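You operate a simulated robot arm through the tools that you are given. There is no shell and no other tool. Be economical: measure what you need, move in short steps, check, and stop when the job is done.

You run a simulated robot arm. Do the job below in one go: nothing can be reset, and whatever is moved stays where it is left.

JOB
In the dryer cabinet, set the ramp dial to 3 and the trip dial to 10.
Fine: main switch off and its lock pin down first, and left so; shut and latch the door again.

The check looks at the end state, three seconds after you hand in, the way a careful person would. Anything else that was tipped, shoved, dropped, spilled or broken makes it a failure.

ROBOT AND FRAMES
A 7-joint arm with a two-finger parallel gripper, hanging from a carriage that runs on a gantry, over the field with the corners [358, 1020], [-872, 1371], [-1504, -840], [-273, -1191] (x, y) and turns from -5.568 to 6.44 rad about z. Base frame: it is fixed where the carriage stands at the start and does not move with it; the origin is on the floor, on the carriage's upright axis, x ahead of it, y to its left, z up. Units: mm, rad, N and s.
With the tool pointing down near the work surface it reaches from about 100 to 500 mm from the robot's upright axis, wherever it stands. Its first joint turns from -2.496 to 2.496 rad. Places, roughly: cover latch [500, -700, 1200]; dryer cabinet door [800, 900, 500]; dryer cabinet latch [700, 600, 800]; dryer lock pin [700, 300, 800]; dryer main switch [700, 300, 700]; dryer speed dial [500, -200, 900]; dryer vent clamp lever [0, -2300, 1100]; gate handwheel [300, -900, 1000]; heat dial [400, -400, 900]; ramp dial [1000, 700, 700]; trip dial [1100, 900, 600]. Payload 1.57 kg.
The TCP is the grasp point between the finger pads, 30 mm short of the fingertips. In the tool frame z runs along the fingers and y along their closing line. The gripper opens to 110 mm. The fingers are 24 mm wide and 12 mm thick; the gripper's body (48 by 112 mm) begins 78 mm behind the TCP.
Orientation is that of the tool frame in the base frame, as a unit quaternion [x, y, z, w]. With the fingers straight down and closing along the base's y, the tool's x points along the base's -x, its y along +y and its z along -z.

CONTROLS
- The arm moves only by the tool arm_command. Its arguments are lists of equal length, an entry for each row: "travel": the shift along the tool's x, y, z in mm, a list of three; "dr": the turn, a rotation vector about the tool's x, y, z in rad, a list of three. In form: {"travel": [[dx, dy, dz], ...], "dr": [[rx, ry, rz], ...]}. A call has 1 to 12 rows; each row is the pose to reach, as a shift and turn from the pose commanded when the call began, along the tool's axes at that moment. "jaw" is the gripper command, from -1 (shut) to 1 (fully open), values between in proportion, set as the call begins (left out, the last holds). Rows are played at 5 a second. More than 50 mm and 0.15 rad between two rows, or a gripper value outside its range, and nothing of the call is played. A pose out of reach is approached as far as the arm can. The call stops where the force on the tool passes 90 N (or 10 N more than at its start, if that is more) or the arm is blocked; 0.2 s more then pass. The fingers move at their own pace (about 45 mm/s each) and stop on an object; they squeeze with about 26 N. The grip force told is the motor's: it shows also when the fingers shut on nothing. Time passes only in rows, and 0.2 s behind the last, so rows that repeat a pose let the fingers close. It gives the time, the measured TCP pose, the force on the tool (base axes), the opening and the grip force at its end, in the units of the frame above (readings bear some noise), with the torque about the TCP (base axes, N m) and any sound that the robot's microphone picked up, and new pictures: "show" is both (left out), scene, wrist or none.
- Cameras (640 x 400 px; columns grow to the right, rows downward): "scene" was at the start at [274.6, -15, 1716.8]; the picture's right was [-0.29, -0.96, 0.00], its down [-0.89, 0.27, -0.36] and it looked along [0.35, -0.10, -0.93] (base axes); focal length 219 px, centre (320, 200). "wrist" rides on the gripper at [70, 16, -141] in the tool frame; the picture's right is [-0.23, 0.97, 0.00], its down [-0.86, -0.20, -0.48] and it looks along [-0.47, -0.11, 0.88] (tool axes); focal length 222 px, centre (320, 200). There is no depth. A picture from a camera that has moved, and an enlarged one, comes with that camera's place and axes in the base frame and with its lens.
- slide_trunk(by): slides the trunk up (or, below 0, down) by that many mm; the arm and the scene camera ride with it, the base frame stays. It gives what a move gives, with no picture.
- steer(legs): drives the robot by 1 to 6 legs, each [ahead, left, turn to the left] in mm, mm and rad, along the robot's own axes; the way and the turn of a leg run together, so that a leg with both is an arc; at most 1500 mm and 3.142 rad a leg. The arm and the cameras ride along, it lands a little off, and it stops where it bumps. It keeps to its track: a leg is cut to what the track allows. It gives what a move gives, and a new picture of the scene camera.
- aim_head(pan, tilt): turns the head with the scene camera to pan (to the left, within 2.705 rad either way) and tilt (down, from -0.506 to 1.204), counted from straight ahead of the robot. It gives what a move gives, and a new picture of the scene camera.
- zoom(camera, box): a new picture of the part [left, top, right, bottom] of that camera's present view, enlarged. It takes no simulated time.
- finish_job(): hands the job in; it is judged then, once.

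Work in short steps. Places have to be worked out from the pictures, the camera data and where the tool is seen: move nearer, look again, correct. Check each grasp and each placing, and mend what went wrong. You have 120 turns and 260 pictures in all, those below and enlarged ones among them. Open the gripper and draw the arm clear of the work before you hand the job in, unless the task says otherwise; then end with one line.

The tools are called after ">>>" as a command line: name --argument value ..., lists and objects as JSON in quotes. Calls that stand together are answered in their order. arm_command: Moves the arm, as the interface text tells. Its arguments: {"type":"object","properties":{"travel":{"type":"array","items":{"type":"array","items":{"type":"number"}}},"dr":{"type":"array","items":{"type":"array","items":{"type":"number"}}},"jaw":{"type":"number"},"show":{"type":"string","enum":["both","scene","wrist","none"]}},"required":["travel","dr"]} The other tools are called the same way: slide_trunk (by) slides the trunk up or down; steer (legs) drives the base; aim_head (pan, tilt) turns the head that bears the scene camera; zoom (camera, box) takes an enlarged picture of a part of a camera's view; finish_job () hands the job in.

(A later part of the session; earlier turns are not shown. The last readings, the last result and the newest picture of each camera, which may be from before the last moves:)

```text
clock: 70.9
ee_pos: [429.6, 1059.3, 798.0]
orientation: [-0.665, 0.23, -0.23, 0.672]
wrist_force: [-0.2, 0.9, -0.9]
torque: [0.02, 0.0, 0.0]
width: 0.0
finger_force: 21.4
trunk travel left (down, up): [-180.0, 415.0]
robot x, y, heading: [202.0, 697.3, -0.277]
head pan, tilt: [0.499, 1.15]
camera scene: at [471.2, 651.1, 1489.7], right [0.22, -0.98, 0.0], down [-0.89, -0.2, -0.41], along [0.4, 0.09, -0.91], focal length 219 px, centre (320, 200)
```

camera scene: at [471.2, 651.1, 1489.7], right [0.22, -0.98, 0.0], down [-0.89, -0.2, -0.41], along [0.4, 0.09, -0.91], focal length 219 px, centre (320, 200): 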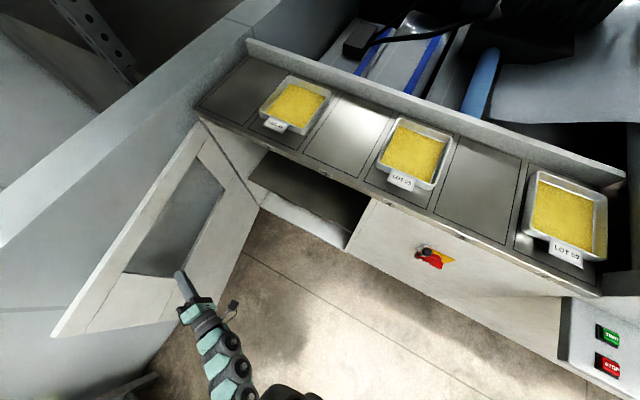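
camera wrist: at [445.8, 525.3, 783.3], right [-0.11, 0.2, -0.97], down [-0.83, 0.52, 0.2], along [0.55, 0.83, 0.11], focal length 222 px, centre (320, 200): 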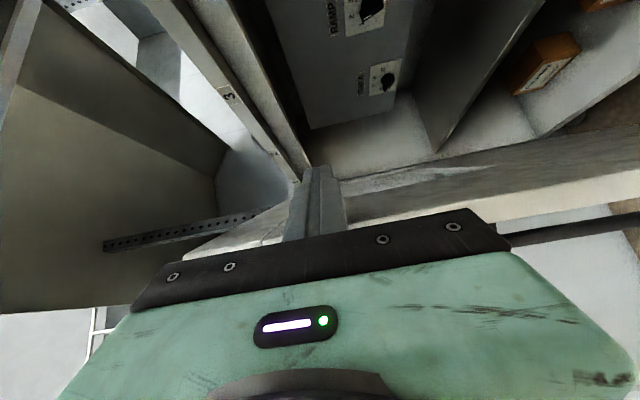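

The door is wide open. I bring the hand back and point it into the cabinet to look at the dials.

>>> arm_command --travel '[[33, 0, -2], [66, 0, -4], [99, 10, -6], [132, 20, -9], [165, 30, -11], [198, 40, -13], [231, 50, -15], [265, 60, -18]]' --dr '[[0, 0.1375, 0], [0, 0.275, 0], [0, 0.4125, 0], [0, 0.55, 0], [0, 0.6875, 0], [0, 0.825, 0], [0, 0.9625, 0], [0, 1.1, 0]]'

```text
clock: 72.7
ee_pos: [628.9, 885.0, 741.1]
orientation: [-0.446, 0.547, -0.545, 0.453]
wrist_force: [1.4, 0.6, -0.4]
torque: [0.01, 0.02, -0.04]
width: 0.1
finger_force: 21.3
trunk travel left (down, up): [-180.0, 415.0]
robot x, y, heading: [201.1, 696.9, -0.278]
head pan, tilt: [0.499, 1.15]
camera scene: at [471.7, 651.2, 1489.8], right [0.22, -0.98, 0.0], down [-0.89, -0.2, -0.41], along [0.4, 0.09, -0.91], focal length 219 px, centre (320, 200)
camera wrist: at [478.2, 844.0, 722.4], right [0.05, 0.23, -0.97], down [-0.31, 0.93, 0.21], along [0.95, 0.29, 0.12], focal length 222 px, centre (320, 200)
```

scene: 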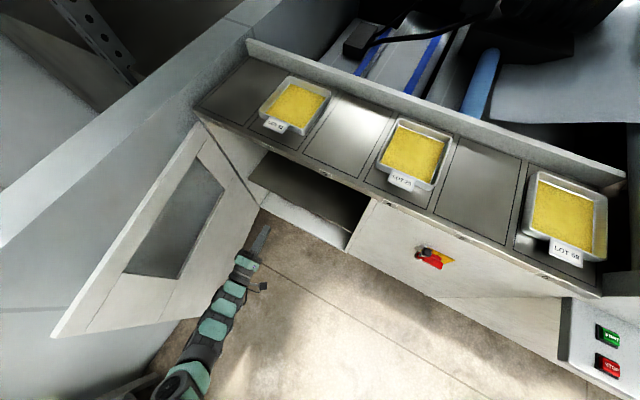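
wrist: 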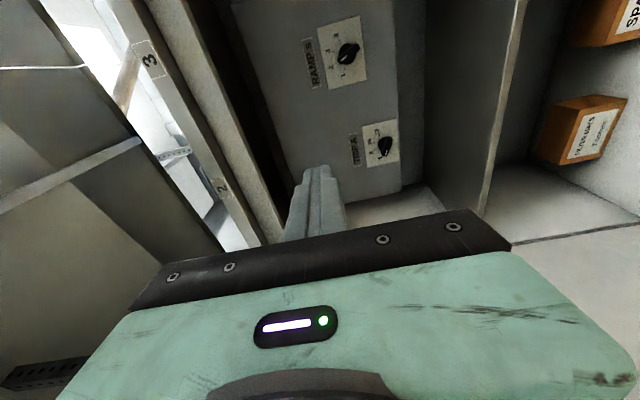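

>>> zoom --camera "wrist" --box '[290, 0, 430, 180]'

```text
2.22 times, centred on (360, 90) of wrist
camera zoom: at [478.2, 844.0, 722.4], right [0.05, 0.23, -0.97], down [-0.31, 0.93, 0.21], along [0.95, 0.29, 0.12], focal length 494 px, centre (231, 444)
```

zoom: 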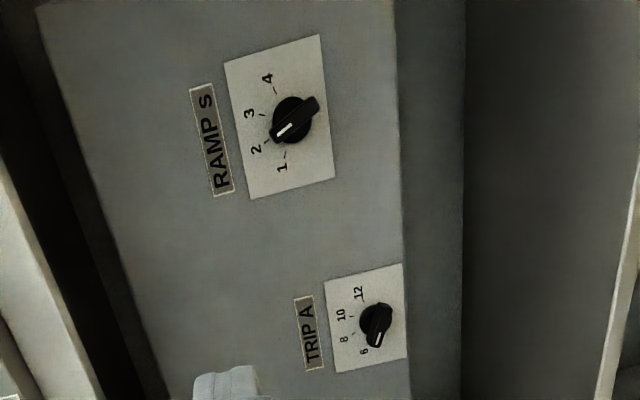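

RAMP reads 2 (must go to 3, 45° clockwise) and TRIP reads 6 (must go to 10, 90° clockwise). RAMP is near (a 775, b 961, z 660) and TRIP near (778, 1178, 598). I straighten the yaw, roll the camera on top, and drive left and forward.

>>> arm_command --travel '[[0, 0, 0], [0, 0, 0]]' --dr '[[0, 0.085, 0], [0, 0.085, 0]]' --show "none"

>>> arm_command --travel '[[0, 0, 0], [0, 0, 0], [0, 0, 0], [0, 0, 0], [0, 0, 0], [0, 0, 0], [0, 0, 0], [0, 0, 0], [0, 0, 0], [0, 0, 0], [0, 0, 0], [0, 0, 0]]' --dr '[[0, 0, -0.131], [0, 0, -0.262], [0, 0, -0.393], [0, 0, -0.524], [0, 0, -0.654], [0, 0, -0.785], [0, 0, -0.916], [0, 0, -1.047], [0, 0, -1.178], [0, 0, -1.309], [0, 0, -1.44], [0, 0, -1.571]]' --show "none"

>>> steer --legs '[[0, 150, 0], [58, 0, 0]]'

>>> zoom --camera "wrist" --box '[0, 0, 640, 400]'

```text
clock: 73.3
ee_pos: [629.1, 886.4, 740.5]
orientation: [-0.423, 0.566, -0.563, 0.429]
wrist_force: [-0.3, -0.5, 0.0]
torque: [0.02, 0.0, -0.02]
width: 0.0
finger_force: 21.4
trunk travel left (down, up): [-180.0, 415.0]
robot x, y, heading: [199.6, 695.6, -0.275]
head pan, tilt: [0.499, 1.15]
```

```text
clock: 75.9
ee_pos: [628.1, 883.8, 739.2]
orientation: [0.698, -0.1, 0.703, 0.093]
wrist_force: [-0.1, 0.5, 0.3]
torque: [-0.03, 0.0, -0.03]
width: 0.0
finger_force: 21.5
trunk travel left (down, up): [-180.0, 415.0]
robot x, y, heading: [196.8, 697.0, -0.283]
head pan, tilt: [0.499, 1.15]
```

```text
clock: 77.9
ee_pos: [726.0, 1011.5, 739.2]
orientation: [0.699, -0.1, 0.702, 0.094]
wrist_force: [-0.1, -0.3, -0.3]
torque: [0.02, 0.0, -0.01]
width: 0.1
finger_force: 20.9
trunk travel left (down, up): [-180.0, 415.0]
robot x, y, heading: [298.1, 826.1, -0.279]
head pan, tilt: [0.499, 1.15]
camera scene: at [569.9, 778.1, 1489.8], right [0.22, -0.98, 0.0], down [-0.89, -0.2, -0.41], along [0.4, 0.09, -0.91], focal length 219 px, centre (320, 200)
```

scene: 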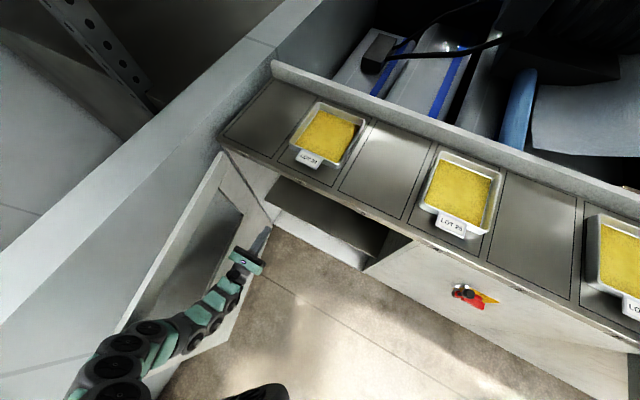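

```text
1.00 times, centred on (320, 200) of wrist (not enlarged: the box is as wide or as high as the picture)
camera zoom: at [586.2, 1032.2, 807.2], right [-0.26, -0.94, -0.24], down [-0.4, 0.33, -0.86], along [0.88, -0.13, -0.46], focal length 222 px, centre (320, 200)
```

zoom: 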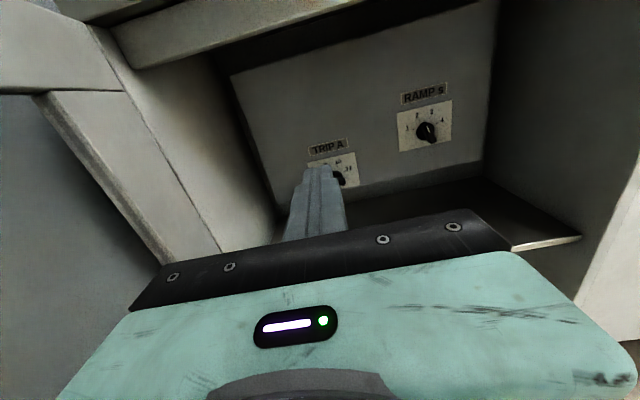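

TRIP is straight ahead and RAMP to its right at b 958, z 661. I go sideways to RAMP outside the cabinet, then part way in.

>>> arm_command --travel '[[-15, 40, 0], [-30, 80, 0], [-45, 120, 0], [-60, 160, 0], [-75, 200, 0], [-78, 214, 30], [-78, 214, 75], [-78, 214, 120], [-78, 214, 165], [-78, 214, 210], [-78, 214, 210]]' --dr '[[0, 0, 0], [0, 0, 0], [0, 0, 0], [0, 0, 0], [0, 0, 0], [0, 0, 0], [0, 0, 0], [0, 0, 0], [0, 0, 0], [0, 0, 0], [0, 0, 0]]' --jaw -0.2

```text
clock: 80.3
ee_pos: [869.0, 749.6, 659.6]
orientation: [0.699, -0.099, 0.702, 0.093]
wrist_force: [0.8, 0.4, 0.6]
torque: [-0.02, 0.03, 0.0]
width: 44.0
finger_force: 0.0
trunk travel left (down, up): [-180.0, 415.0]
robot x, y, heading: [300.2, 823.4, -0.277]
head pan, tilt: [0.499, 1.15]
camera scene: at [569.5, 778.3, 1489.7], right [0.22, -0.98, 0.0], down [-0.89, -0.2, -0.41], along [0.4, 0.09, -0.91], focal length 219 px, centre (320, 200)
camera wrist: at [729.7, 771.0, 728.5], right [-0.26, -0.94, -0.24], down [-0.4, 0.33, -0.85], along [0.88, -0.13, -0.46], focal length 222 px, centre (320, 200)
```

scene: 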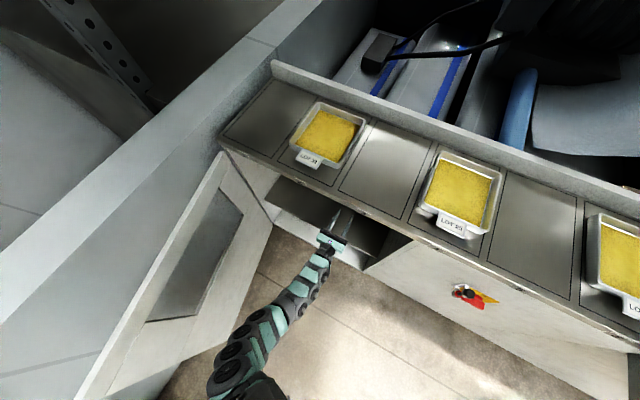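
wrist: 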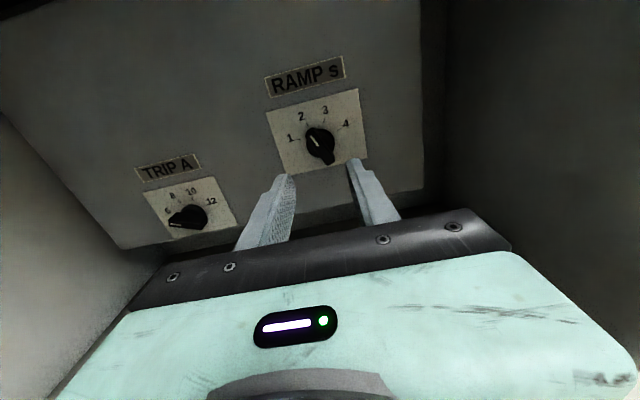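

RAMP sits dead ahead, about 144 mm past the TCP. I advance 80 mm and roll -0.39 rad to match the pointer's tilt.

>>> arm_command --travel '[[0, 0, 20], [0, 0, 40], [0, 0, 60], [0, 0, 80], [0, 0, 80]]' --dr '[[0, 0, -0.13], [0, 0, -0.26], [0, 0, -0.39], [0, 0, -0.39], [0, 0, -0.39]]' --show "none"

>>> zoom --camera "wrist" --box '[200, 60, 440, 240]'

```text
clock: 81.5
ee_pos: [926.5, 735.9, 658.6]
orientation: [0.705, 0.037, 0.671, 0.226]
wrist_force: [0.9, 0.8, -0.8]
torque: [-0.01, -0.04, -0.06]
width: 44.1
finger_force: 0.1
out of reach, approached as far as the arm can: row 3, 4, 5
trunk travel left (down, up): [-180.0, 415.0]
robot x, y, heading: [296.4, 828.6, -0.278]
head pan, tilt: [0.499, 1.15]
```

```text
2.22 times, centred on (320, 150) of wrist
camera zoom: at [794.7, 782.9, 728.3], right [-0.27, -0.95, 0.15], down [-0.49, 0.0, -0.87], along [0.83, -0.31, -0.47], focal length 494 px, centre (320, 311)
```

zoom: 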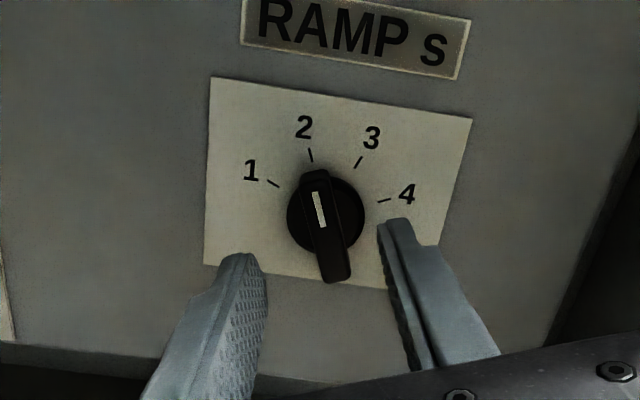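

The arm ran out of reach 20 mm short because the shoulder is high. I raise the tool 90 mm while backing off, then lower the trunk 90 mm to gain reach.

>>> arm_command --travel '[[0, 0, -30], [28, 11, -60], [55, 23, -60], [83, 34, -60]]' --dr '[[0, 0, 0], [0, 0, 0], [0, 0, 0], [0, 0, 0]]' --show "wrist"

>>> slide_trunk --by -90

>>> aim_head --pan 0.3 --tilt 0.9

```text
clock: 82.5
ee_pos: [868.4, 745.7, 747.4]
orientation: [0.705, 0.037, 0.671, 0.227]
wrist_force: [0.0, 0.2, -0.6]
torque: [-0.01, -0.02, 0.0]
width: 43.9
finger_force: 0.0
trunk travel left (down, up): [-180.0, 415.0]
robot x, y, heading: [301.5, 826.1, -0.283]
head pan, tilt: [0.499, 1.15]
camera wrist: at [736.4, 793.6, 817.5], right [-0.27, -0.95, 0.15], down [-0.49, 0.0, -0.87], along [0.83, -0.31, -0.47], focal length 222 px, centre (320, 200)
```

wrist: 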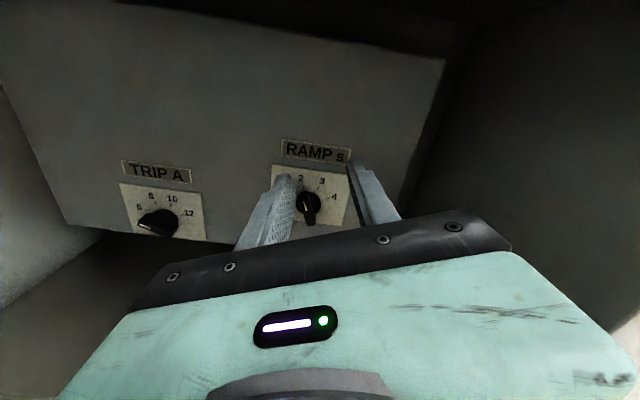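

```text
clock: 83.7
ee_pos: [868.4, 745.0, 657.3]
orientation: [0.705, 0.038, 0.671, 0.228]
wrist_force: [0.2, -0.2, 0.6]
torque: [0.05, 0.0, 0.04]
width: 44.1
finger_force: 0.1
trunk travel left (down, up): [-90.0, 505.0]
robot x, y, heading: [295.7, 824.3, -0.282]
head pan, tilt: [0.499, 1.15]
```

```text
clock: 84.5
ee_pos: [868.4, 746.0, 656.9]
orientation: [0.705, 0.037, 0.671, 0.228]
wrist_force: [-0.2, -0.5, 0.3]
torque: [0.01, 0.02, 0.01]
width: 44.1
finger_force: 0.1
trunk travel left (down, up): [-90.0, 505.0]
robot x, y, heading: [298.4, 824.2, -0.281]
head pan, tilt: [0.3, 0.901]
camera scene: at [586.9, 766.8, 1416.6], right [0.02, -1.0, 0.0], down [-0.78, -0.02, -0.62], along [0.62, 0.01, -0.78], focal length 219 px, centre (320, 200)
```

scene: 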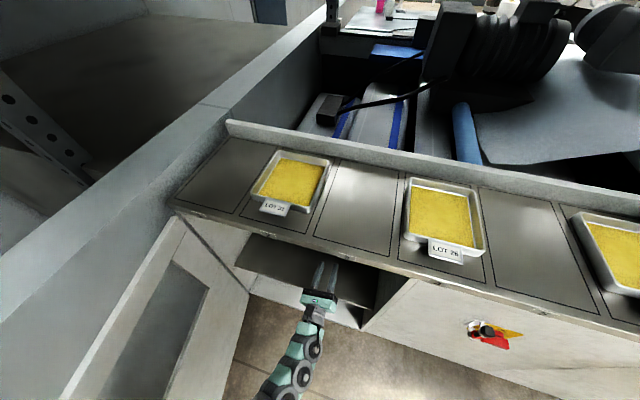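

The trunk is lower. I go forward 80 mm and check how the jaws straddle the RAMP knob.

>>> arm_command --travel '[[3, -2.5, 30], [3, -2.5, 60], [3, -2.5, 82], [3, -2.5, 82]]' --dr '[[0, 0, 0], [0, 0, 0], [0, 0, 0], [0, 0, 0]]' --show "none"

>>> zoom --camera "wrist" --box '[200, 60, 440, 240]'

```text
clock: 85.5
ee_pos: [948.4, 727.0, 659.2]
orientation: [0.705, 0.038, 0.671, 0.227]
wrist_force: [-0.1, 0.2, -0.6]
torque: [0.03, -0.01, -0.06]
width: 43.9
finger_force: 0.0
trunk travel left (down, up): [-90.0, 505.0]
robot x, y, heading: [297.5, 826.2, -0.279]
head pan, tilt: [0.3, 0.901]
```

```text
2.22 times, centred on (320, 150) of wrist
camera zoom: at [815.6, 775.0, 729.1], right [-0.27, -0.95, 0.15], down [-0.49, 0.0, -0.87], along [0.83, -0.31, -0.47], focal length 494 px, centre (320, 311)
```

zoom: 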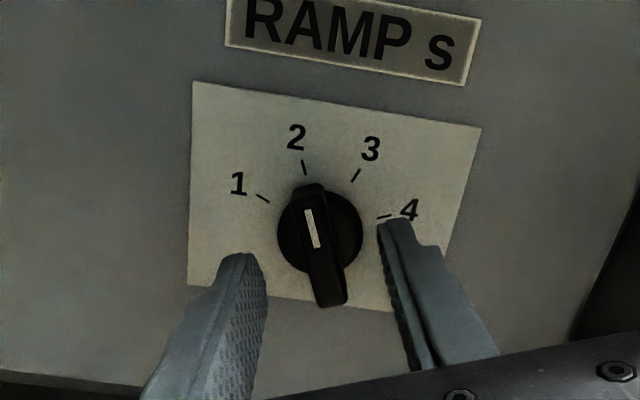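

In reach now. I go 20 mm further and close.

>>> arm_command --travel '[[0, 0, 10], [0, 0, 20], [0, 0, 20]]' --dr '[[0, 0, 0], [0, 0, 0], [0, 0, 0]]' --show "none"

>>> arm_command --travel '[[0, 0, 0], [0, 0, 0], [0, 0, 0], [0, 0, 0], [0, 0, 0]]' --dr '[[0, 0, 0], [0, 0, 0], [0, 0, 0], [0, 0, 0], [0, 0, 0]]' --jaw -1 --show "none"

>>> zoom --camera "wrist" --box '[200, 60, 440, 240]'

```text
clock: 86.3
ee_pos: [968.1, 722.9, 659.3]
orientation: [0.705, 0.037, 0.671, 0.228]
wrist_force: [-0.9, 0.4, -0.4]
torque: [0.01, -0.01, 0.0]
width: 44.2
finger_force: 0.2
trunk travel left (down, up): [-90.0, 505.0]
robot x, y, heading: [301.2, 824.7, -0.281]
head pan, tilt: [0.3, 0.901]
```

```text
clock: 87.5
ee_pos: [967.8, 721.3, 659.5]
orientation: [0.705, 0.037, 0.671, 0.228]
wrist_force: [-0.1, 1.2, -0.3]
torque: [-0.04, -0.04, -0.14]
width: 12.9
finger_force: 29.2
trunk travel left (down, up): [-90.0, 505.0]
robot x, y, heading: [298.2, 822.6, -0.281]
head pan, tilt: [0.3, 0.901]
```

```text
2.22 times, centred on (320, 150) of wrist
camera zoom: at [834.7, 769.7, 729.7], right [-0.27, -0.95, 0.15], down [-0.49, 0.0, -0.87], along [0.83, -0.31, -0.47], focal length 494 px, centre (320, 311)
```

zoom: 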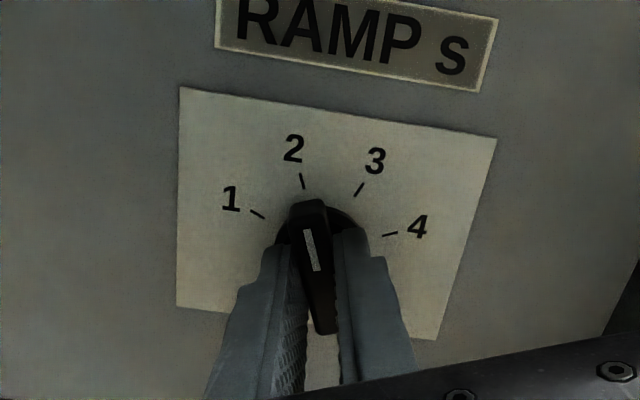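

Gripped at 12.9 mm. I turn clockwise 0.75 rad and compare with the 3 mark.

>>> arm_command --travel '[[0, 0, 0], [0, 0, 0], [0, 0, 0], [0, 0, 0], [0, 0, 0], [0, 0, 0], [0, 0, 0]]' --dr '[[0, 0, 0.13], [0, 0, 0.26], [0, 0, 0.39], [0, 0, 0.52], [0, 0, 0.65], [0, 0, 0.77], [0, 0, 0.77]]' --show "none"

>>> zoom --camera "wrist" --box '[200, 60, 440, 240]'

```text
clock: 89.1
ee_pos: [967.8, 720.7, 660.2]
orientation: [0.667, -0.23, 0.707, -0.042]
wrist_force: [-7.1, 0.0, 9.6]
torque: [0.06, 0.2, -0.31]
width: 12.7
finger_force: 29.6
trunk travel left (down, up): [-90.0, 505.0]
robot x, y, heading: [298.3, 829.2, -0.284]
head pan, tilt: [0.3, 0.901]
```

```text
2.22 times, centred on (320, 150) of wrist
camera zoom: at [820.6, 719.2, 717.0], right [-0.22, -0.78, -0.58], down [-0.32, 0.62, -0.72], along [0.92, 0.03, -0.39], focal length 494 px, centre (320, 311)
```

zoom: 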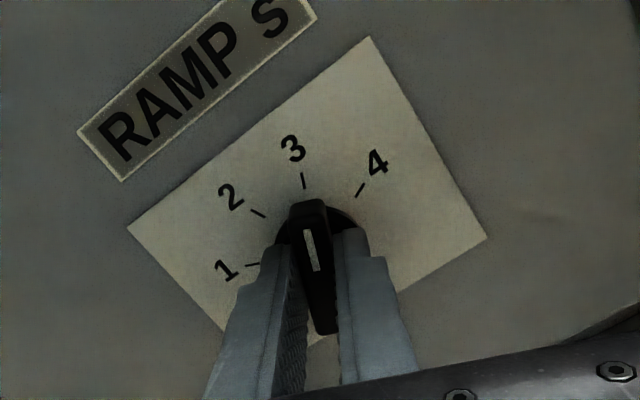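

The 3 mark sits exactly where the 2 mark was relative to the bar. I release and back out to check.

>>> arm_command --travel '[[0, 0, 0], [0, 0, 0], [0, 0, 0], [0, 0, -35], [0, 0, -70], [0, 0, -70]]' --dr '[[0, 0, 0], [0, 0, 0], [0, 0, 0], [0, 0, 0], [0, 0, 0], [0, 0, 0]]' --jaw -0.2 --show "wrist"

>>> zoom --camera "wrist" --box '[200, 60, 440, 240]'

```text
clock: 90.5
ee_pos: [900.5, 741.2, 660.0]
orientation: [0.667, -0.231, 0.708, -0.041]
wrist_force: [0.4, 0.2, 0.3]
torque: [0.01, 0.0, -0.03]
width: 43.9
finger_force: 0.1
trunk travel left (down, up): [-90.0, 505.0]
robot x, y, heading: [299.4, 827.3, -0.278]
head pan, tilt: [0.3, 0.901]
camera wrist: at [753.8, 738.3, 716.4], right [-0.22, -0.78, -0.58], down [-0.32, 0.62, -0.72], along [0.92, 0.03, -0.38], focal length 222 px, centre (320, 200)
```

wrist: 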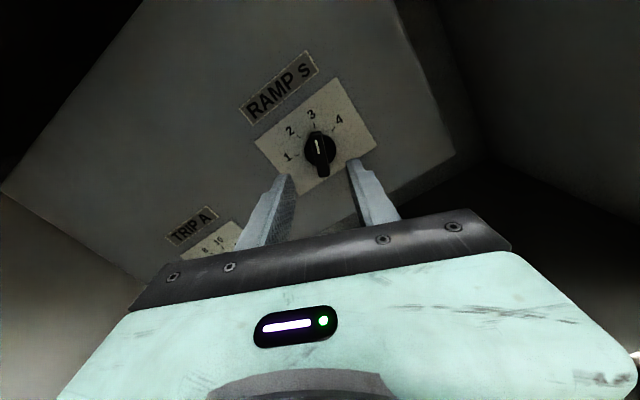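

```text
2.22 times, centred on (320, 150) of wrist
camera zoom: at [753.8, 738.3, 716.4], right [-0.22, -0.78, -0.58], down [-0.32, 0.62, -0.72], along [0.92, 0.03, -0.38], focal length 494 px, centre (320, 311)
```

zoom: 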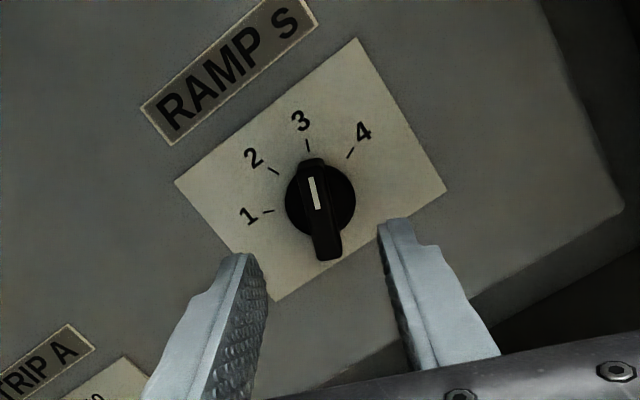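

RAMP is on 3. Next TRIP: I back off and roll -1.56 rad to align with its pointer (toward 6), checking the joint allows it.

>>> arm_command --travel '[[0, 0, -20], [0, 0, -40], [0, 0, -60], [0, 0, -60], [0, 0, -60], [0, 0, -60], [0, 0, -60], [0, 0, -60], [0, 0, -60], [0, 0, -60], [0, 0, -60], [0, 0, -60]]' --dr '[[0, 0, -0.13], [0, 0, -0.26], [0, 0, -0.39], [0, 0, -0.52], [0, 0, -0.65], [0, 0, -0.78], [0, 0, -0.91], [0, 0, -1.04], [0, 0, -1.17], [0, 0, -1.3], [0, 0, -1.43], [0, 0, -1.56]]' --show "wrist"

```text
clock: 93.3
ee_pos: [836.0, 715.2, 658.5]
orientation: [0.653, 0.27, 0.508, 0.492]
wrist_force: [-0.5, 1.0, -0.9]
torque: [-0.02, -0.02, -0.02]
width: 43.8
finger_force: 0.1
out of reach, approached as far as the arm can: row 9, 10, 11
trunk travel left (down, up): [-90.0, 505.0]
robot x, y, heading: [296.2, 826.0, -0.279]
head pan, tilt: [0.3, 0.901]
stopped in row 12: the arm was blocked; the commanded pose is now the measured one
camera wrist: at [726.9, 820.5, 700.8], right [-0.22, -0.55, 0.8], down [-0.7, -0.48, -0.52], along [0.67, -0.68, -0.28], focal length 222 px, centre (320, 200)
```

wrist: 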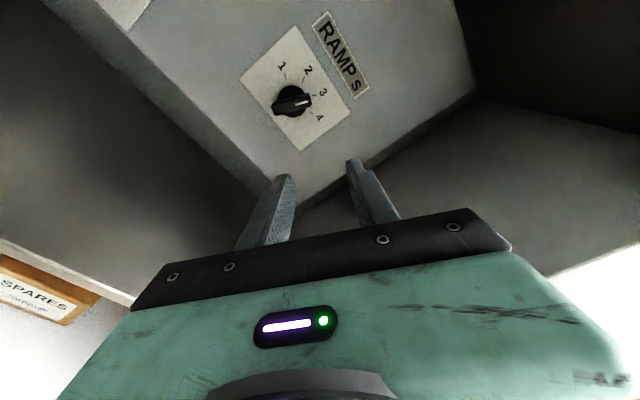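

The wrist can't reach that roll, so I'll turn TRIP in two grips: first from the opposite roll, then finish from this one. I back out and roll the other way by π.

>>> arm_command --travel '[[0, 0, -30], [0, 0, -60], [0, 0, -90], [0, 0, -90], [0, 0, -90], [0, 0, -90], [0, 0, -90], [0, 0, -90], [0, 0, -90], [0, 0, -90], [0, 0, -90], [0, 0, -90]]' --dr '[[0, 0, 0.131], [0, 0, 0.262], [0, 0, 0.393], [0, 0, 0.524], [0, 0, 0.654], [0, 0, 0.785], [0, 0, 0.916], [0, 0, 1.047], [0, 0, 1.178], [0, 0, 1.309], [0, 0, 1.44], [0, 0, 1.571]]' --show "none"

>>> arm_command --travel '[[0, 0, 0], [0, 0, 0], [0, 0, 0], [0, 0, 0], [0, 0, 0], [0, 0, 0], [0, 0, 0], [0, 0, 0], [0, 0, 0], [0, 0, 0], [0, 0, 0], [0, 0, 0]]' --dr '[[0, 0, 0.131], [0, 0, 0.262], [0, 0, 0.393], [0, 0, 0.524], [0, 0, 0.654], [0, 0, 0.785], [0, 0, 0.916], [0, 0, 1.047], [0, 0, 1.178], [0, 0, 1.309], [0, 0, 1.44], [0, 0, 1.571]]'

```text
clock: 95.9
ee_pos: [755.5, 745.4, 659.3]
orientation: [0.652, -0.269, 0.708, -0.011]
wrist_force: [0.0, -1.2, -0.5]
torque: [-0.05, 0.0, 0.03]
width: 43.7
finger_force: 0.1
trunk travel left (down, up): [-90.0, 505.0]
robot x, y, heading: [301.9, 825.9, -0.281]
head pan, tilt: [0.3, 0.901]
```

```text
clock: 98.5
ee_pos: [752.7, 747.0, 658.8]
orientation: [-0.269, 0.653, -0.493, 0.509]
wrist_force: [-0.6, -0.2, 0.2]
torque: [0.0, 0.0, -0.01]
width: 43.8
finger_force: 0.0
trunk travel left (down, up): [-90.0, 505.0]
robot x, y, heading: [298.3, 826.0, -0.281]
head pan, tilt: [0.3, 0.901]
camera scene: at [586.7, 766.6, 1416.7], right [0.02, -1.0, 0.0], down [-0.78, -0.02, -0.62], along [0.62, 0.01, -0.78], focal length 219 px, centre (320, 200)
camera wrist: at [601.3, 744.4, 615.2], right [0.22, 0.55, -0.8], down [-0.19, 0.83, 0.52], along [0.96, 0.03, 0.29], focal length 222 px, centre (320, 200)
```

scene: 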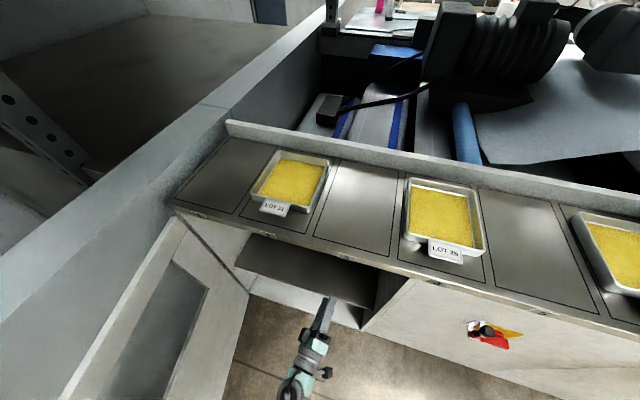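
wrist: 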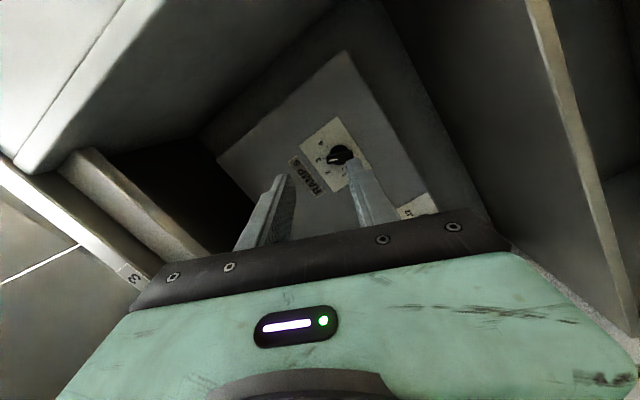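

I drive 130 mm left and lower the trunk 60 mm toward TRIP height; then I correct a 0.1 rad yaw error.

>>> steer --legs '[[0, 130, 0]]'

>>> slide_trunk --by -58

>>> arm_command --travel '[[0, 0, 0], [0, 0, 0]]' --dr '[[-0.04, -0.092, 0], [-0.04, -0.092, 0]]'

```text
clock: 99.8
ee_pos: [789.1, 871.6, 658.9]
orientation: [-0.27, 0.652, -0.492, 0.509]
wrist_force: [-0.4, 0.8, 0.4]
torque: [-0.01, 0.0, -0.06]
width: 43.7
finger_force: 0.0
trunk travel left (down, up): [-90.0, 505.0]
robot x, y, heading: [337.6, 948.1, -0.276]
head pan, tilt: [0.3, 0.901]
camera scene: at [622.7, 891.8, 1416.7], right [0.02, -1.0, 0.0], down [-0.78, -0.02, -0.62], along [0.62, 0.01, -0.78], focal length 219 px, centre (320, 200)
```

scene: 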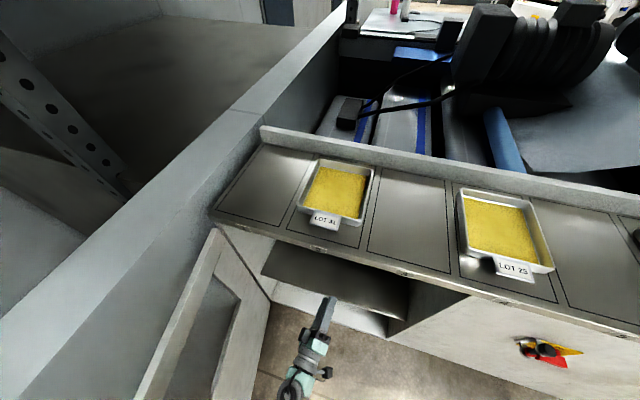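

```text
clock: 100.8
ee_pos: [788.7, 871.8, 600.9]
orientation: [-0.271, 0.652, -0.493, 0.509]
wrist_force: [-0.3, -0.3, 0.6]
torque: [-0.02, -0.07, 0.03]
width: 44.0
finger_force: 0.1
trunk travel left (down, up): [-32.0, 563.0]
robot x, y, heading: [332.4, 951.9, -0.286]
head pan, tilt: [0.3, 0.901]
```

```text
clock: 101.3
ee_pos: [788.5, 871.8, 600.2]
orientation: [-0.302, 0.638, -0.467, 0.533]
wrist_force: [-1.1, 0.3, -0.1]
torque: [-0.06, 0.0, 0.01]
width: 43.9
finger_force: 0.1
trunk travel left (down, up): [-32.0, 563.0]
robot x, y, heading: [337.1, 948.5, -0.276]
head pan, tilt: [0.3, 0.901]
camera scene: at [622.6, 891.7, 1358.7], right [0.02, -1.0, 0.0], down [-0.78, -0.02, -0.62], along [0.62, 0.01, -0.78], focal length 219 px, centre (320, 200)
camera wrist: at [638.0, 854.2, 557.4], right [0.16, 0.57, -0.8], down [-0.27, 0.81, 0.52], along [0.95, 0.13, 0.29], focal length 222 px, centre (320, 200)
```

scene: 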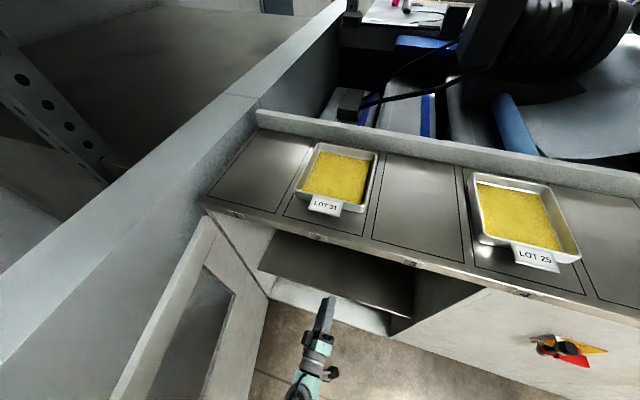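
wrist: 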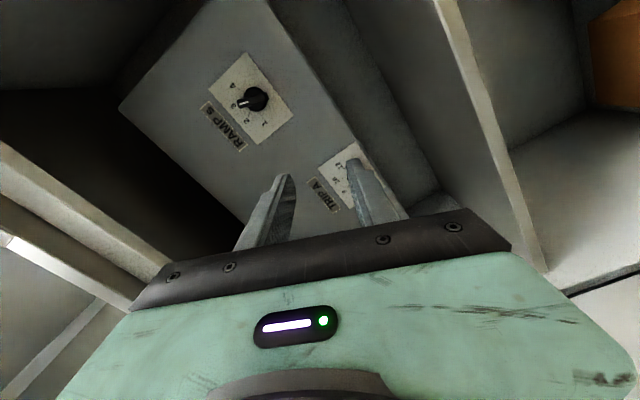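

The yaw is right. I shift left to TRIP's line and move partly in.

>>> arm_command --travel '[[-30, 13, 0], [-60, 27, 0], [-90, 41, 0], [-110, 50, 20], [-110, 50, 60], [-110, 50, 100], [-110, 50, 130], [-110, 50, 130]]' --dr '[[0, 0, 0], [0, 0, 0], [0, 0, 0], [0, 0, 0], [0, 0, 0], [0, 0, 0], [0, 0, 0], [0, 0, 0]]' --show "none"

>>> zoom --camera "wrist" --box '[160, 40, 480, 240]'

```text
clock: 103.2
ee_pos: [947.2, 951.9, 597.7]
orientation: [-0.304, 0.638, -0.466, 0.532]
wrist_force: [0.1, -0.5, -1.1]
torque: [-0.03, 0.0, -0.02]
width: 44.2
finger_force: 0.1
trunk travel left (down, up): [-32.0, 563.0]
robot x, y, heading: [334.7, 949.4, -0.28]
head pan, tilt: [0.3, 0.901]
```

```text
2.00 times, centred on (320, 140) of wrist
camera zoom: at [796.7, 933.5, 555.7], right [0.16, 0.57, -0.8], down [-0.27, 0.81, 0.52], along [0.95, 0.13, 0.29], focal length 444 px, centre (320, 320)
```

zoom: 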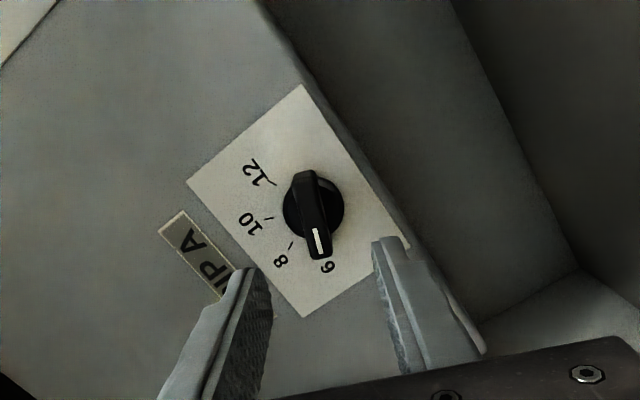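

The jaws line up with the pointer at 6. I advance 55 mm and recheck the centring.

>>> arm_command --travel '[[2, -2, 25], [3, -3, 55], [3, -3, 55]]' --dr '[[0, 0, 0], [0, 0, 0], [0, 0, 0]]' --show "none"

>>> zoom --camera "wrist" --box '[200, 60, 440, 240]'

```text
clock: 104.0
ee_pos: [995.9, 933.4, 600.6]
orientation: [-0.304, 0.638, -0.467, 0.532]
wrist_force: [-0.1, -1.3, -0.2]
torque: [0.0, 0.02, 0.0]
width: 44.0
finger_force: 0.0
trunk travel left (down, up): [-32.0, 563.0]
robot x, y, heading: [335.6, 949.2, -0.277]
head pan, tilt: [0.3, 0.901]
```

```text
2.22 times, centred on (320, 150) of wrist
camera zoom: at [847.2, 914.9, 556.3], right [0.16, 0.57, -0.8], down [-0.27, 0.81, 0.52], along [0.95, 0.13, 0.29], focal length 494 px, centre (320, 311)
```

zoom: 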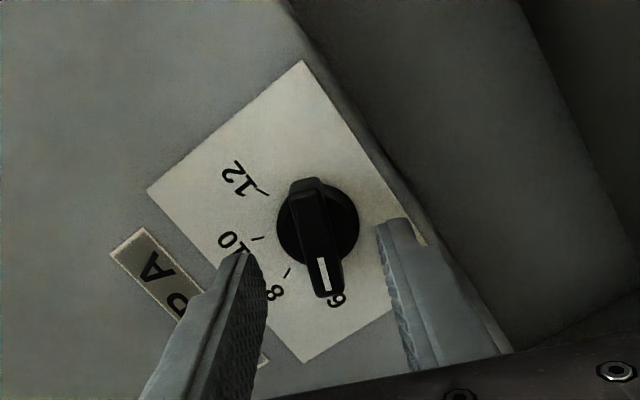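

Centred; the disc is about 71 mm past the TCP. I go 28 mm in and close.

>>> arm_command --travel '[[0, 0, 14], [0, 0, 28], [0, 0, 28]]' --dr '[[0, 0, 0], [0, 0, 0], [0, 0, 0]]' --show "none"

>>> arm_command --travel '[[0, 0, 0], [0, 0, 0], [0, 0, 0], [0, 0, 0], [0, 0, 0]]' --dr '[[0, 0, 0], [0, 0, 0], [0, 0, 0], [0, 0, 0], [0, 0, 0]]' --jaw -1 --show "none"

>>> zoom --camera "wrist" --box '[200, 60, 440, 240]'

```text
clock: 104.8
ee_pos: [1025.6, 924.7, 601.6]
orientation: [-0.303, 0.637, -0.468, 0.532]
wrist_force: [-0.4, 0.0, -0.4]
torque: [0.0, 0.0, 0.01]
width: 43.8
finger_force: 0.1
trunk travel left (down, up): [-32.0, 563.0]
robot x, y, heading: [338.6, 945.9, -0.279]
head pan, tilt: [0.3, 0.901]
```

```text
clock: 106.0
ee_pos: [1026.1, 925.3, 601.2]
orientation: [-0.303, 0.638, -0.467, 0.532]
wrist_force: [1.3, 0.0, -2.3]
torque: [0.05, 0.11, 0.21]
width: 13.0
finger_force: 29.4
trunk travel left (down, up): [-32.0, 563.0]
robot x, y, heading: [336.1, 951.5, -0.275]
head pan, tilt: [0.3, 0.901]
```

```text
2.22 times, centred on (320, 150) of wrist
camera zoom: at [874.5, 907.8, 557.3], right [0.16, 0.57, -0.8], down [-0.27, 0.81, 0.52], along [0.95, 0.13, 0.29], focal length 494 px, centre (320, 311)
```

zoom: 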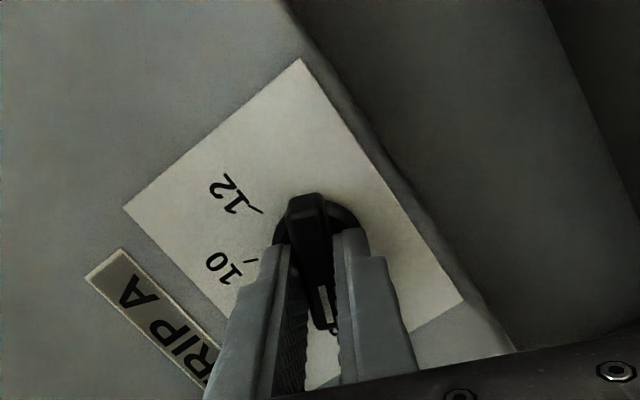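

Held at 13 mm. I turn clockwise 0.78 rad first.

>>> arm_command --travel '[[0, 0, 0], [0, 0, 0], [0, 0, 0], [0, 0, 0], [0, 0, 0], [0, 0, 0]]' --dr '[[0, 0, 0.13], [0, 0, 0.26], [0, 0, 0.39], [0, 0, 0.52], [0, 0, 0.65], [0, 0, 0.78]]' --show "wrist"

>>> zoom --camera "wrist" --box '[200, 60, 440, 240]'

```text
clock: 107.3
ee_pos: [1026.0, 925.3, 602.3]
orientation: [-0.038, 0.705, -0.228, 0.671]
wrist_force: [-7.7, -3.9, 13.1]
torque: [0.05, 0.29, -0.39]
width: 12.9
finger_force: 30.2
trunk travel left (down, up): [-32.0, 563.0]
robot x, y, heading: [334.1, 947.4, -0.279]
head pan, tilt: [0.3, 0.901]
camera wrist: at [887.1, 951.7, 529.8], right [0.27, 0.95, -0.15], down [-0.43, 0.26, 0.87], along [0.86, -0.17, 0.48], focal length 222 px, centre (320, 200)
```

wrist: 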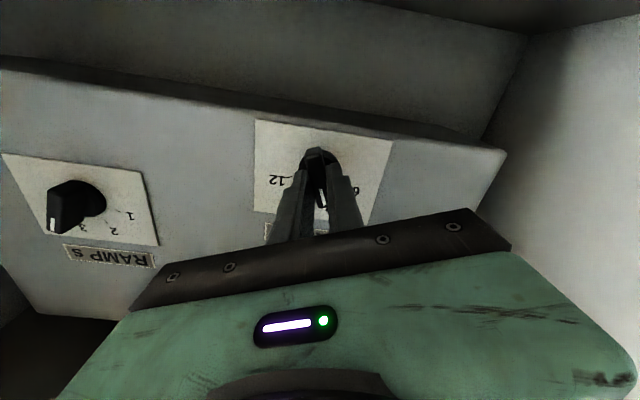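

```text
2.22 times, centred on (320, 150) of wrist
camera zoom: at [887.1, 951.7, 529.8], right [0.27, 0.95, -0.15], down [-0.43, 0.26, 0.87], along [0.86, -0.17, 0.48], focal length 494 px, centre (320, 311)
```

zoom: 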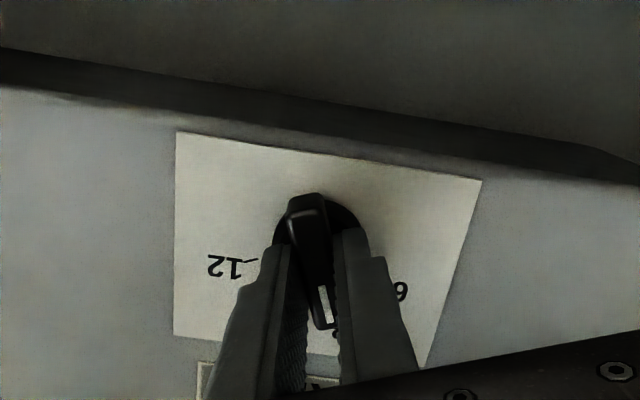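

Smooth so far, now about 8. I turn the other 0.78 rad.

>>> arm_command --travel '[[0, 0, 0], [0, 0, 0], [0, 0, 0], [0, 0, 0], [0, 0, 0], [0, 0, 0], [0, 0, 0]]' --dr '[[0, 0, 0.13], [0, 0, 0.26], [0, 0, 0.39], [0, 0, 0.52], [0, 0, 0.65], [0, 0, 0.775], [0, 0, 0.775]]' --show "none"

>>> zoom --camera "wrist" --box '[200, 60, 440, 240]'

```text
clock: 109.0
ee_pos: [1024.3, 923.7, 601.1]
orientation: [0.231, 0.667, 0.04, 0.707]
wrist_force: [-10.8, -6.4, 20.7]
torque: [-0.12, -0.48, -0.52]
width: 12.8
finger_force: 29.9
trunk travel left (down, up): [-32.0, 563.0]
robot x, y, heading: [333.2, 945.0, -0.281]
head pan, tilt: [0.3, 0.901]
```

```text
2.22 times, centred on (320, 150) of wrist
camera zoom: at [901.2, 1000.9, 541.9], right [0.22, 0.78, 0.58], down [-0.6, -0.36, 0.71], along [0.77, -0.51, 0.39], focal length 494 px, centre (320, 311)
```

zoom: 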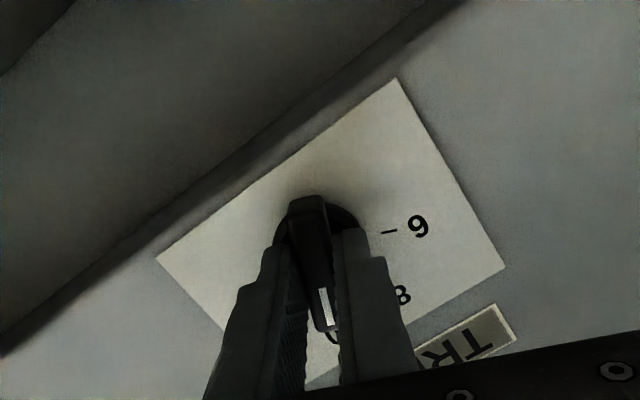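

Roll reads 22.4°, i.e. the 10 mark. I release and back out to inspect.

>>> arm_command --travel '[[0, 0, 0], [0, 0, 0], [0, 0, 0], [0, 0, -30], [0, 0, -60], [0, 0, -85], [0, 0, -85]]' --dr '[[0, 0, 0], [0, 0, 0], [0, 0, 0], [0, 0, 0], [0, 0, 0], [0, 0, 0], [0, 0, 0]]' --jaw -0.2 --show "wrist"

>>> zoom --camera "wrist" --box '[220, 80, 420, 230]'

```text
clock: 110.5
ee_pos: [945.0, 949.2, 601.8]
orientation: [0.231, 0.667, 0.04, 0.707]
wrist_force: [-0.4, -0.9, 0.4]
torque: [0.02, 0.02, -0.01]
width: 44.1
finger_force: 0.1
trunk travel left (down, up): [-32.0, 563.0]
robot x, y, heading: [334.3, 950.9, -0.275]
head pan, tilt: [0.3, 0.901]
camera wrist: at [821.8, 1026.7, 541.9], right [0.22, 0.78, 0.58], down [-0.6, -0.36, 0.71], along [0.77, -0.51, 0.39], focal length 222 px, centre (320, 200)
```

wrist: 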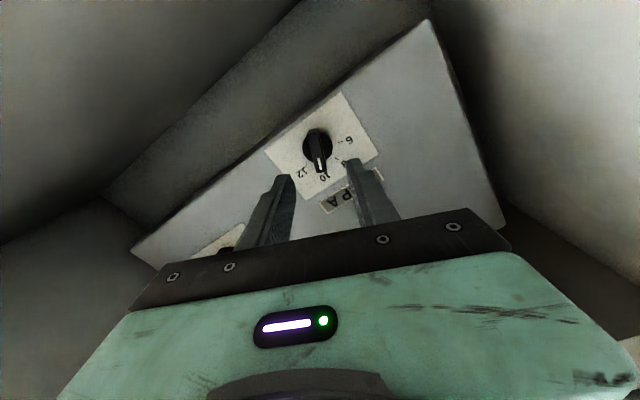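

```text
2.67 times, centred on (320, 155) of wrist
camera zoom: at [821.8, 1026.7, 541.9], right [0.22, 0.78, 0.58], down [-0.6, -0.36, 0.71], along [0.77, -0.51, 0.39], focal length 592 px, centre (320, 320)
```

zoom: 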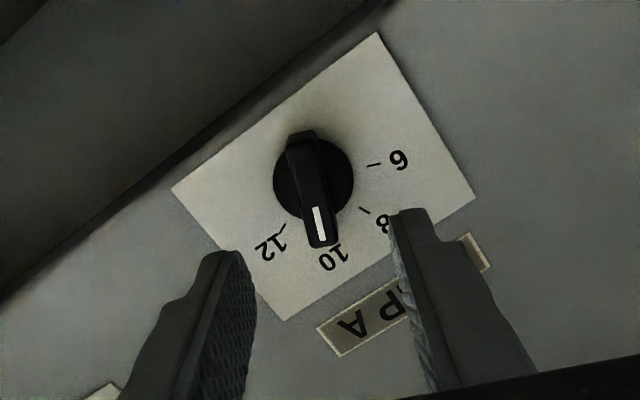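

TRIP is on 10. I draw straight out of the cabinet and look at the door.

>>> arm_command --travel '[[0, 0, -45], [0, 0, -90], [0, 0, -135], [0, 0, -180], [0, 0, -225], [0, 0, -250]]' --dr '[[0, 0, 0], [0, 0, 0], [0, 0, 0], [0, 0, 0], [0, 0, 0], [0, 0, 0]]' --jaw -1 --show "wrist"

>>> aim_head --pan 0.9 --tilt 1.15

```text
clock: 112.0
ee_pos: [703.9, 1017.7, 601.1]
orientation: [0.231, 0.667, 0.041, 0.707]
wrist_force: [1.0, -0.4, 0.2]
torque: [0.0, 0.0, 0.01]
width: 0.2
finger_force: 21.1
trunk travel left (down, up): [-32.0, 563.0]
robot x, y, heading: [331.8, 947.9, -0.28]
head pan, tilt: [0.3, 0.901]
camera wrist: at [578.7, 1095.6, 542.3], right [0.22, 0.78, 0.58], down [-0.6, -0.36, 0.71], along [0.77, -0.51, 0.39], focal length 222 px, centre (320, 200)
```

wrist: 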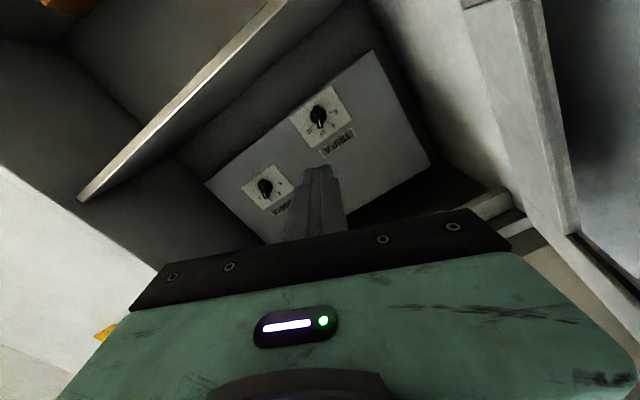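

```text
clock: 113.0
ee_pos: [704.0, 1016.5, 601.0]
orientation: [0.232, 0.667, 0.041, 0.707]
wrist_force: [0.5, 0.0, -0.9]
torque: [0.0, 0.02, 0.0]
width: 0.2
finger_force: 21.6
trunk travel left (down, up): [-32.0, 563.0]
robot x, y, heading: [335.2, 948.6, -0.28]
head pan, tilt: [0.901, 1.15]
camera scene: at [595.5, 924.4, 1341.7], right [0.58, -0.81, 0.0], down [-0.74, -0.53, -0.41], along [0.33, 0.24, -0.91], focal length 219 px, centre (320, 200)
```

scene: 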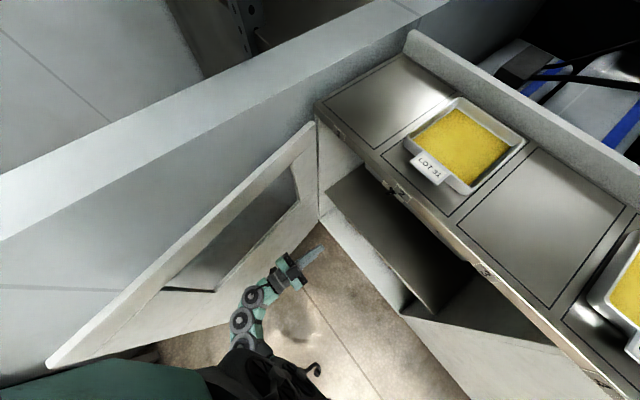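

The door stands at about 79°, with room on its outer side. I raise the trunk, so that the hand can come down over the door's top edge with the jaws straddling it.

>>> slide_trunk --by 430

>>> arm_command --travel '[[0, 0, -10], [0, 0, -20], [0, 0, -30], [0, 0, -30]]' --dr '[[0, 0, -0.13], [0, 0, -0.26], [0, 0, -0.39], [0, 0, -0.39]]' --show "none"

>>> arm_command --travel '[[0, 0, -10], [0, 0, -20], [0, 0, -30], [0, 0, -40], [0, 0, -50], [0, 0, -60], [0, 0, -70], [0, 0, -80], [0, 0, -90], [0, 0, -100], [0, 0, -110], [0, 0, -120]]' --dr '[[0, 0.131, 0], [0, 0.262, 0], [0, 0.393, 0], [0, 0.524, 0], [0, 0.654, 0], [0, 0.785, 0], [0, 0.916, 0], [0, 1.047, 0], [0, 1.178, 0], [0, 1.309, 0], [0, 1.44, 0], [0, 1.571, 0]]'

```text
refused: 430 is not a number from -400 to 400
```

```text
clock: 114.0
ee_pos: [675.7, 1025.2, 600.6]
orientation: [0.097, 0.699, -0.097, 0.701]
wrist_force: [0.0, 0.5, 0.2]
torque: [-0.04, -0.01, -0.02]
width: 0.1
finger_force: 21.8
trunk travel left (down, up): [-32.0, 563.0]
robot x, y, heading: [335.4, 947.3, -0.276]
head pan, tilt: [0.901, 1.15]
```

```text
clock: 116.5
ee_pos: [621.5, 1132.5, 542.6]
orientation: [0.139, 0.99, -0.009, 0.0]
wrist_force: [-19.6, -40.3, -9.8]
torque: [4.43, -2.57, 1.56]
width: 0.0
finger_force: 21.4
out of reach, approached as far as the arm can: row 5, 6, 7, 8, 9, 10, 11, 12
trunk travel left (down, up): [-32.0, 563.0]
robot x, y, heading: [336.9, 952.4, -0.277]
head pan, tilt: [0.901, 1.15]
camera scene: at [592.2, 917.8, 1340.9], right [0.58, -0.81, 0.0], down [-0.74, -0.53, -0.4], along [0.33, 0.23, -0.92], focal length 219 px, centre (320, 200)
camera wrist: at [560.6, 1169.0, 683.6], right [0.49, 0.87, -0.02], down [0.77, -0.42, 0.48], along [0.42, -0.25, -0.88], focal length 222 px, centre (320, 200)
```

scene: 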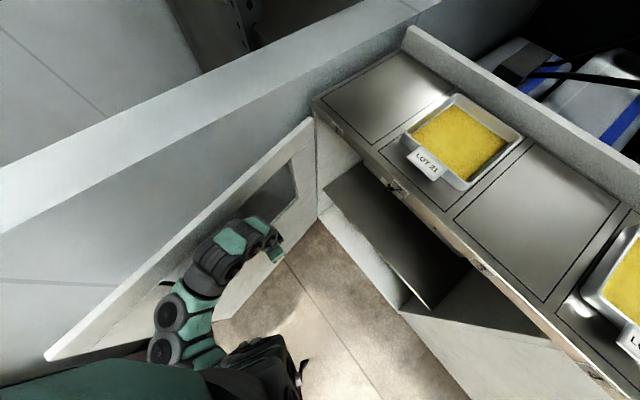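
wrist: 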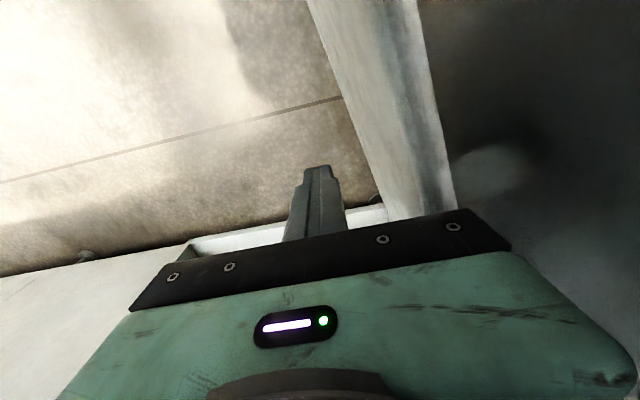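

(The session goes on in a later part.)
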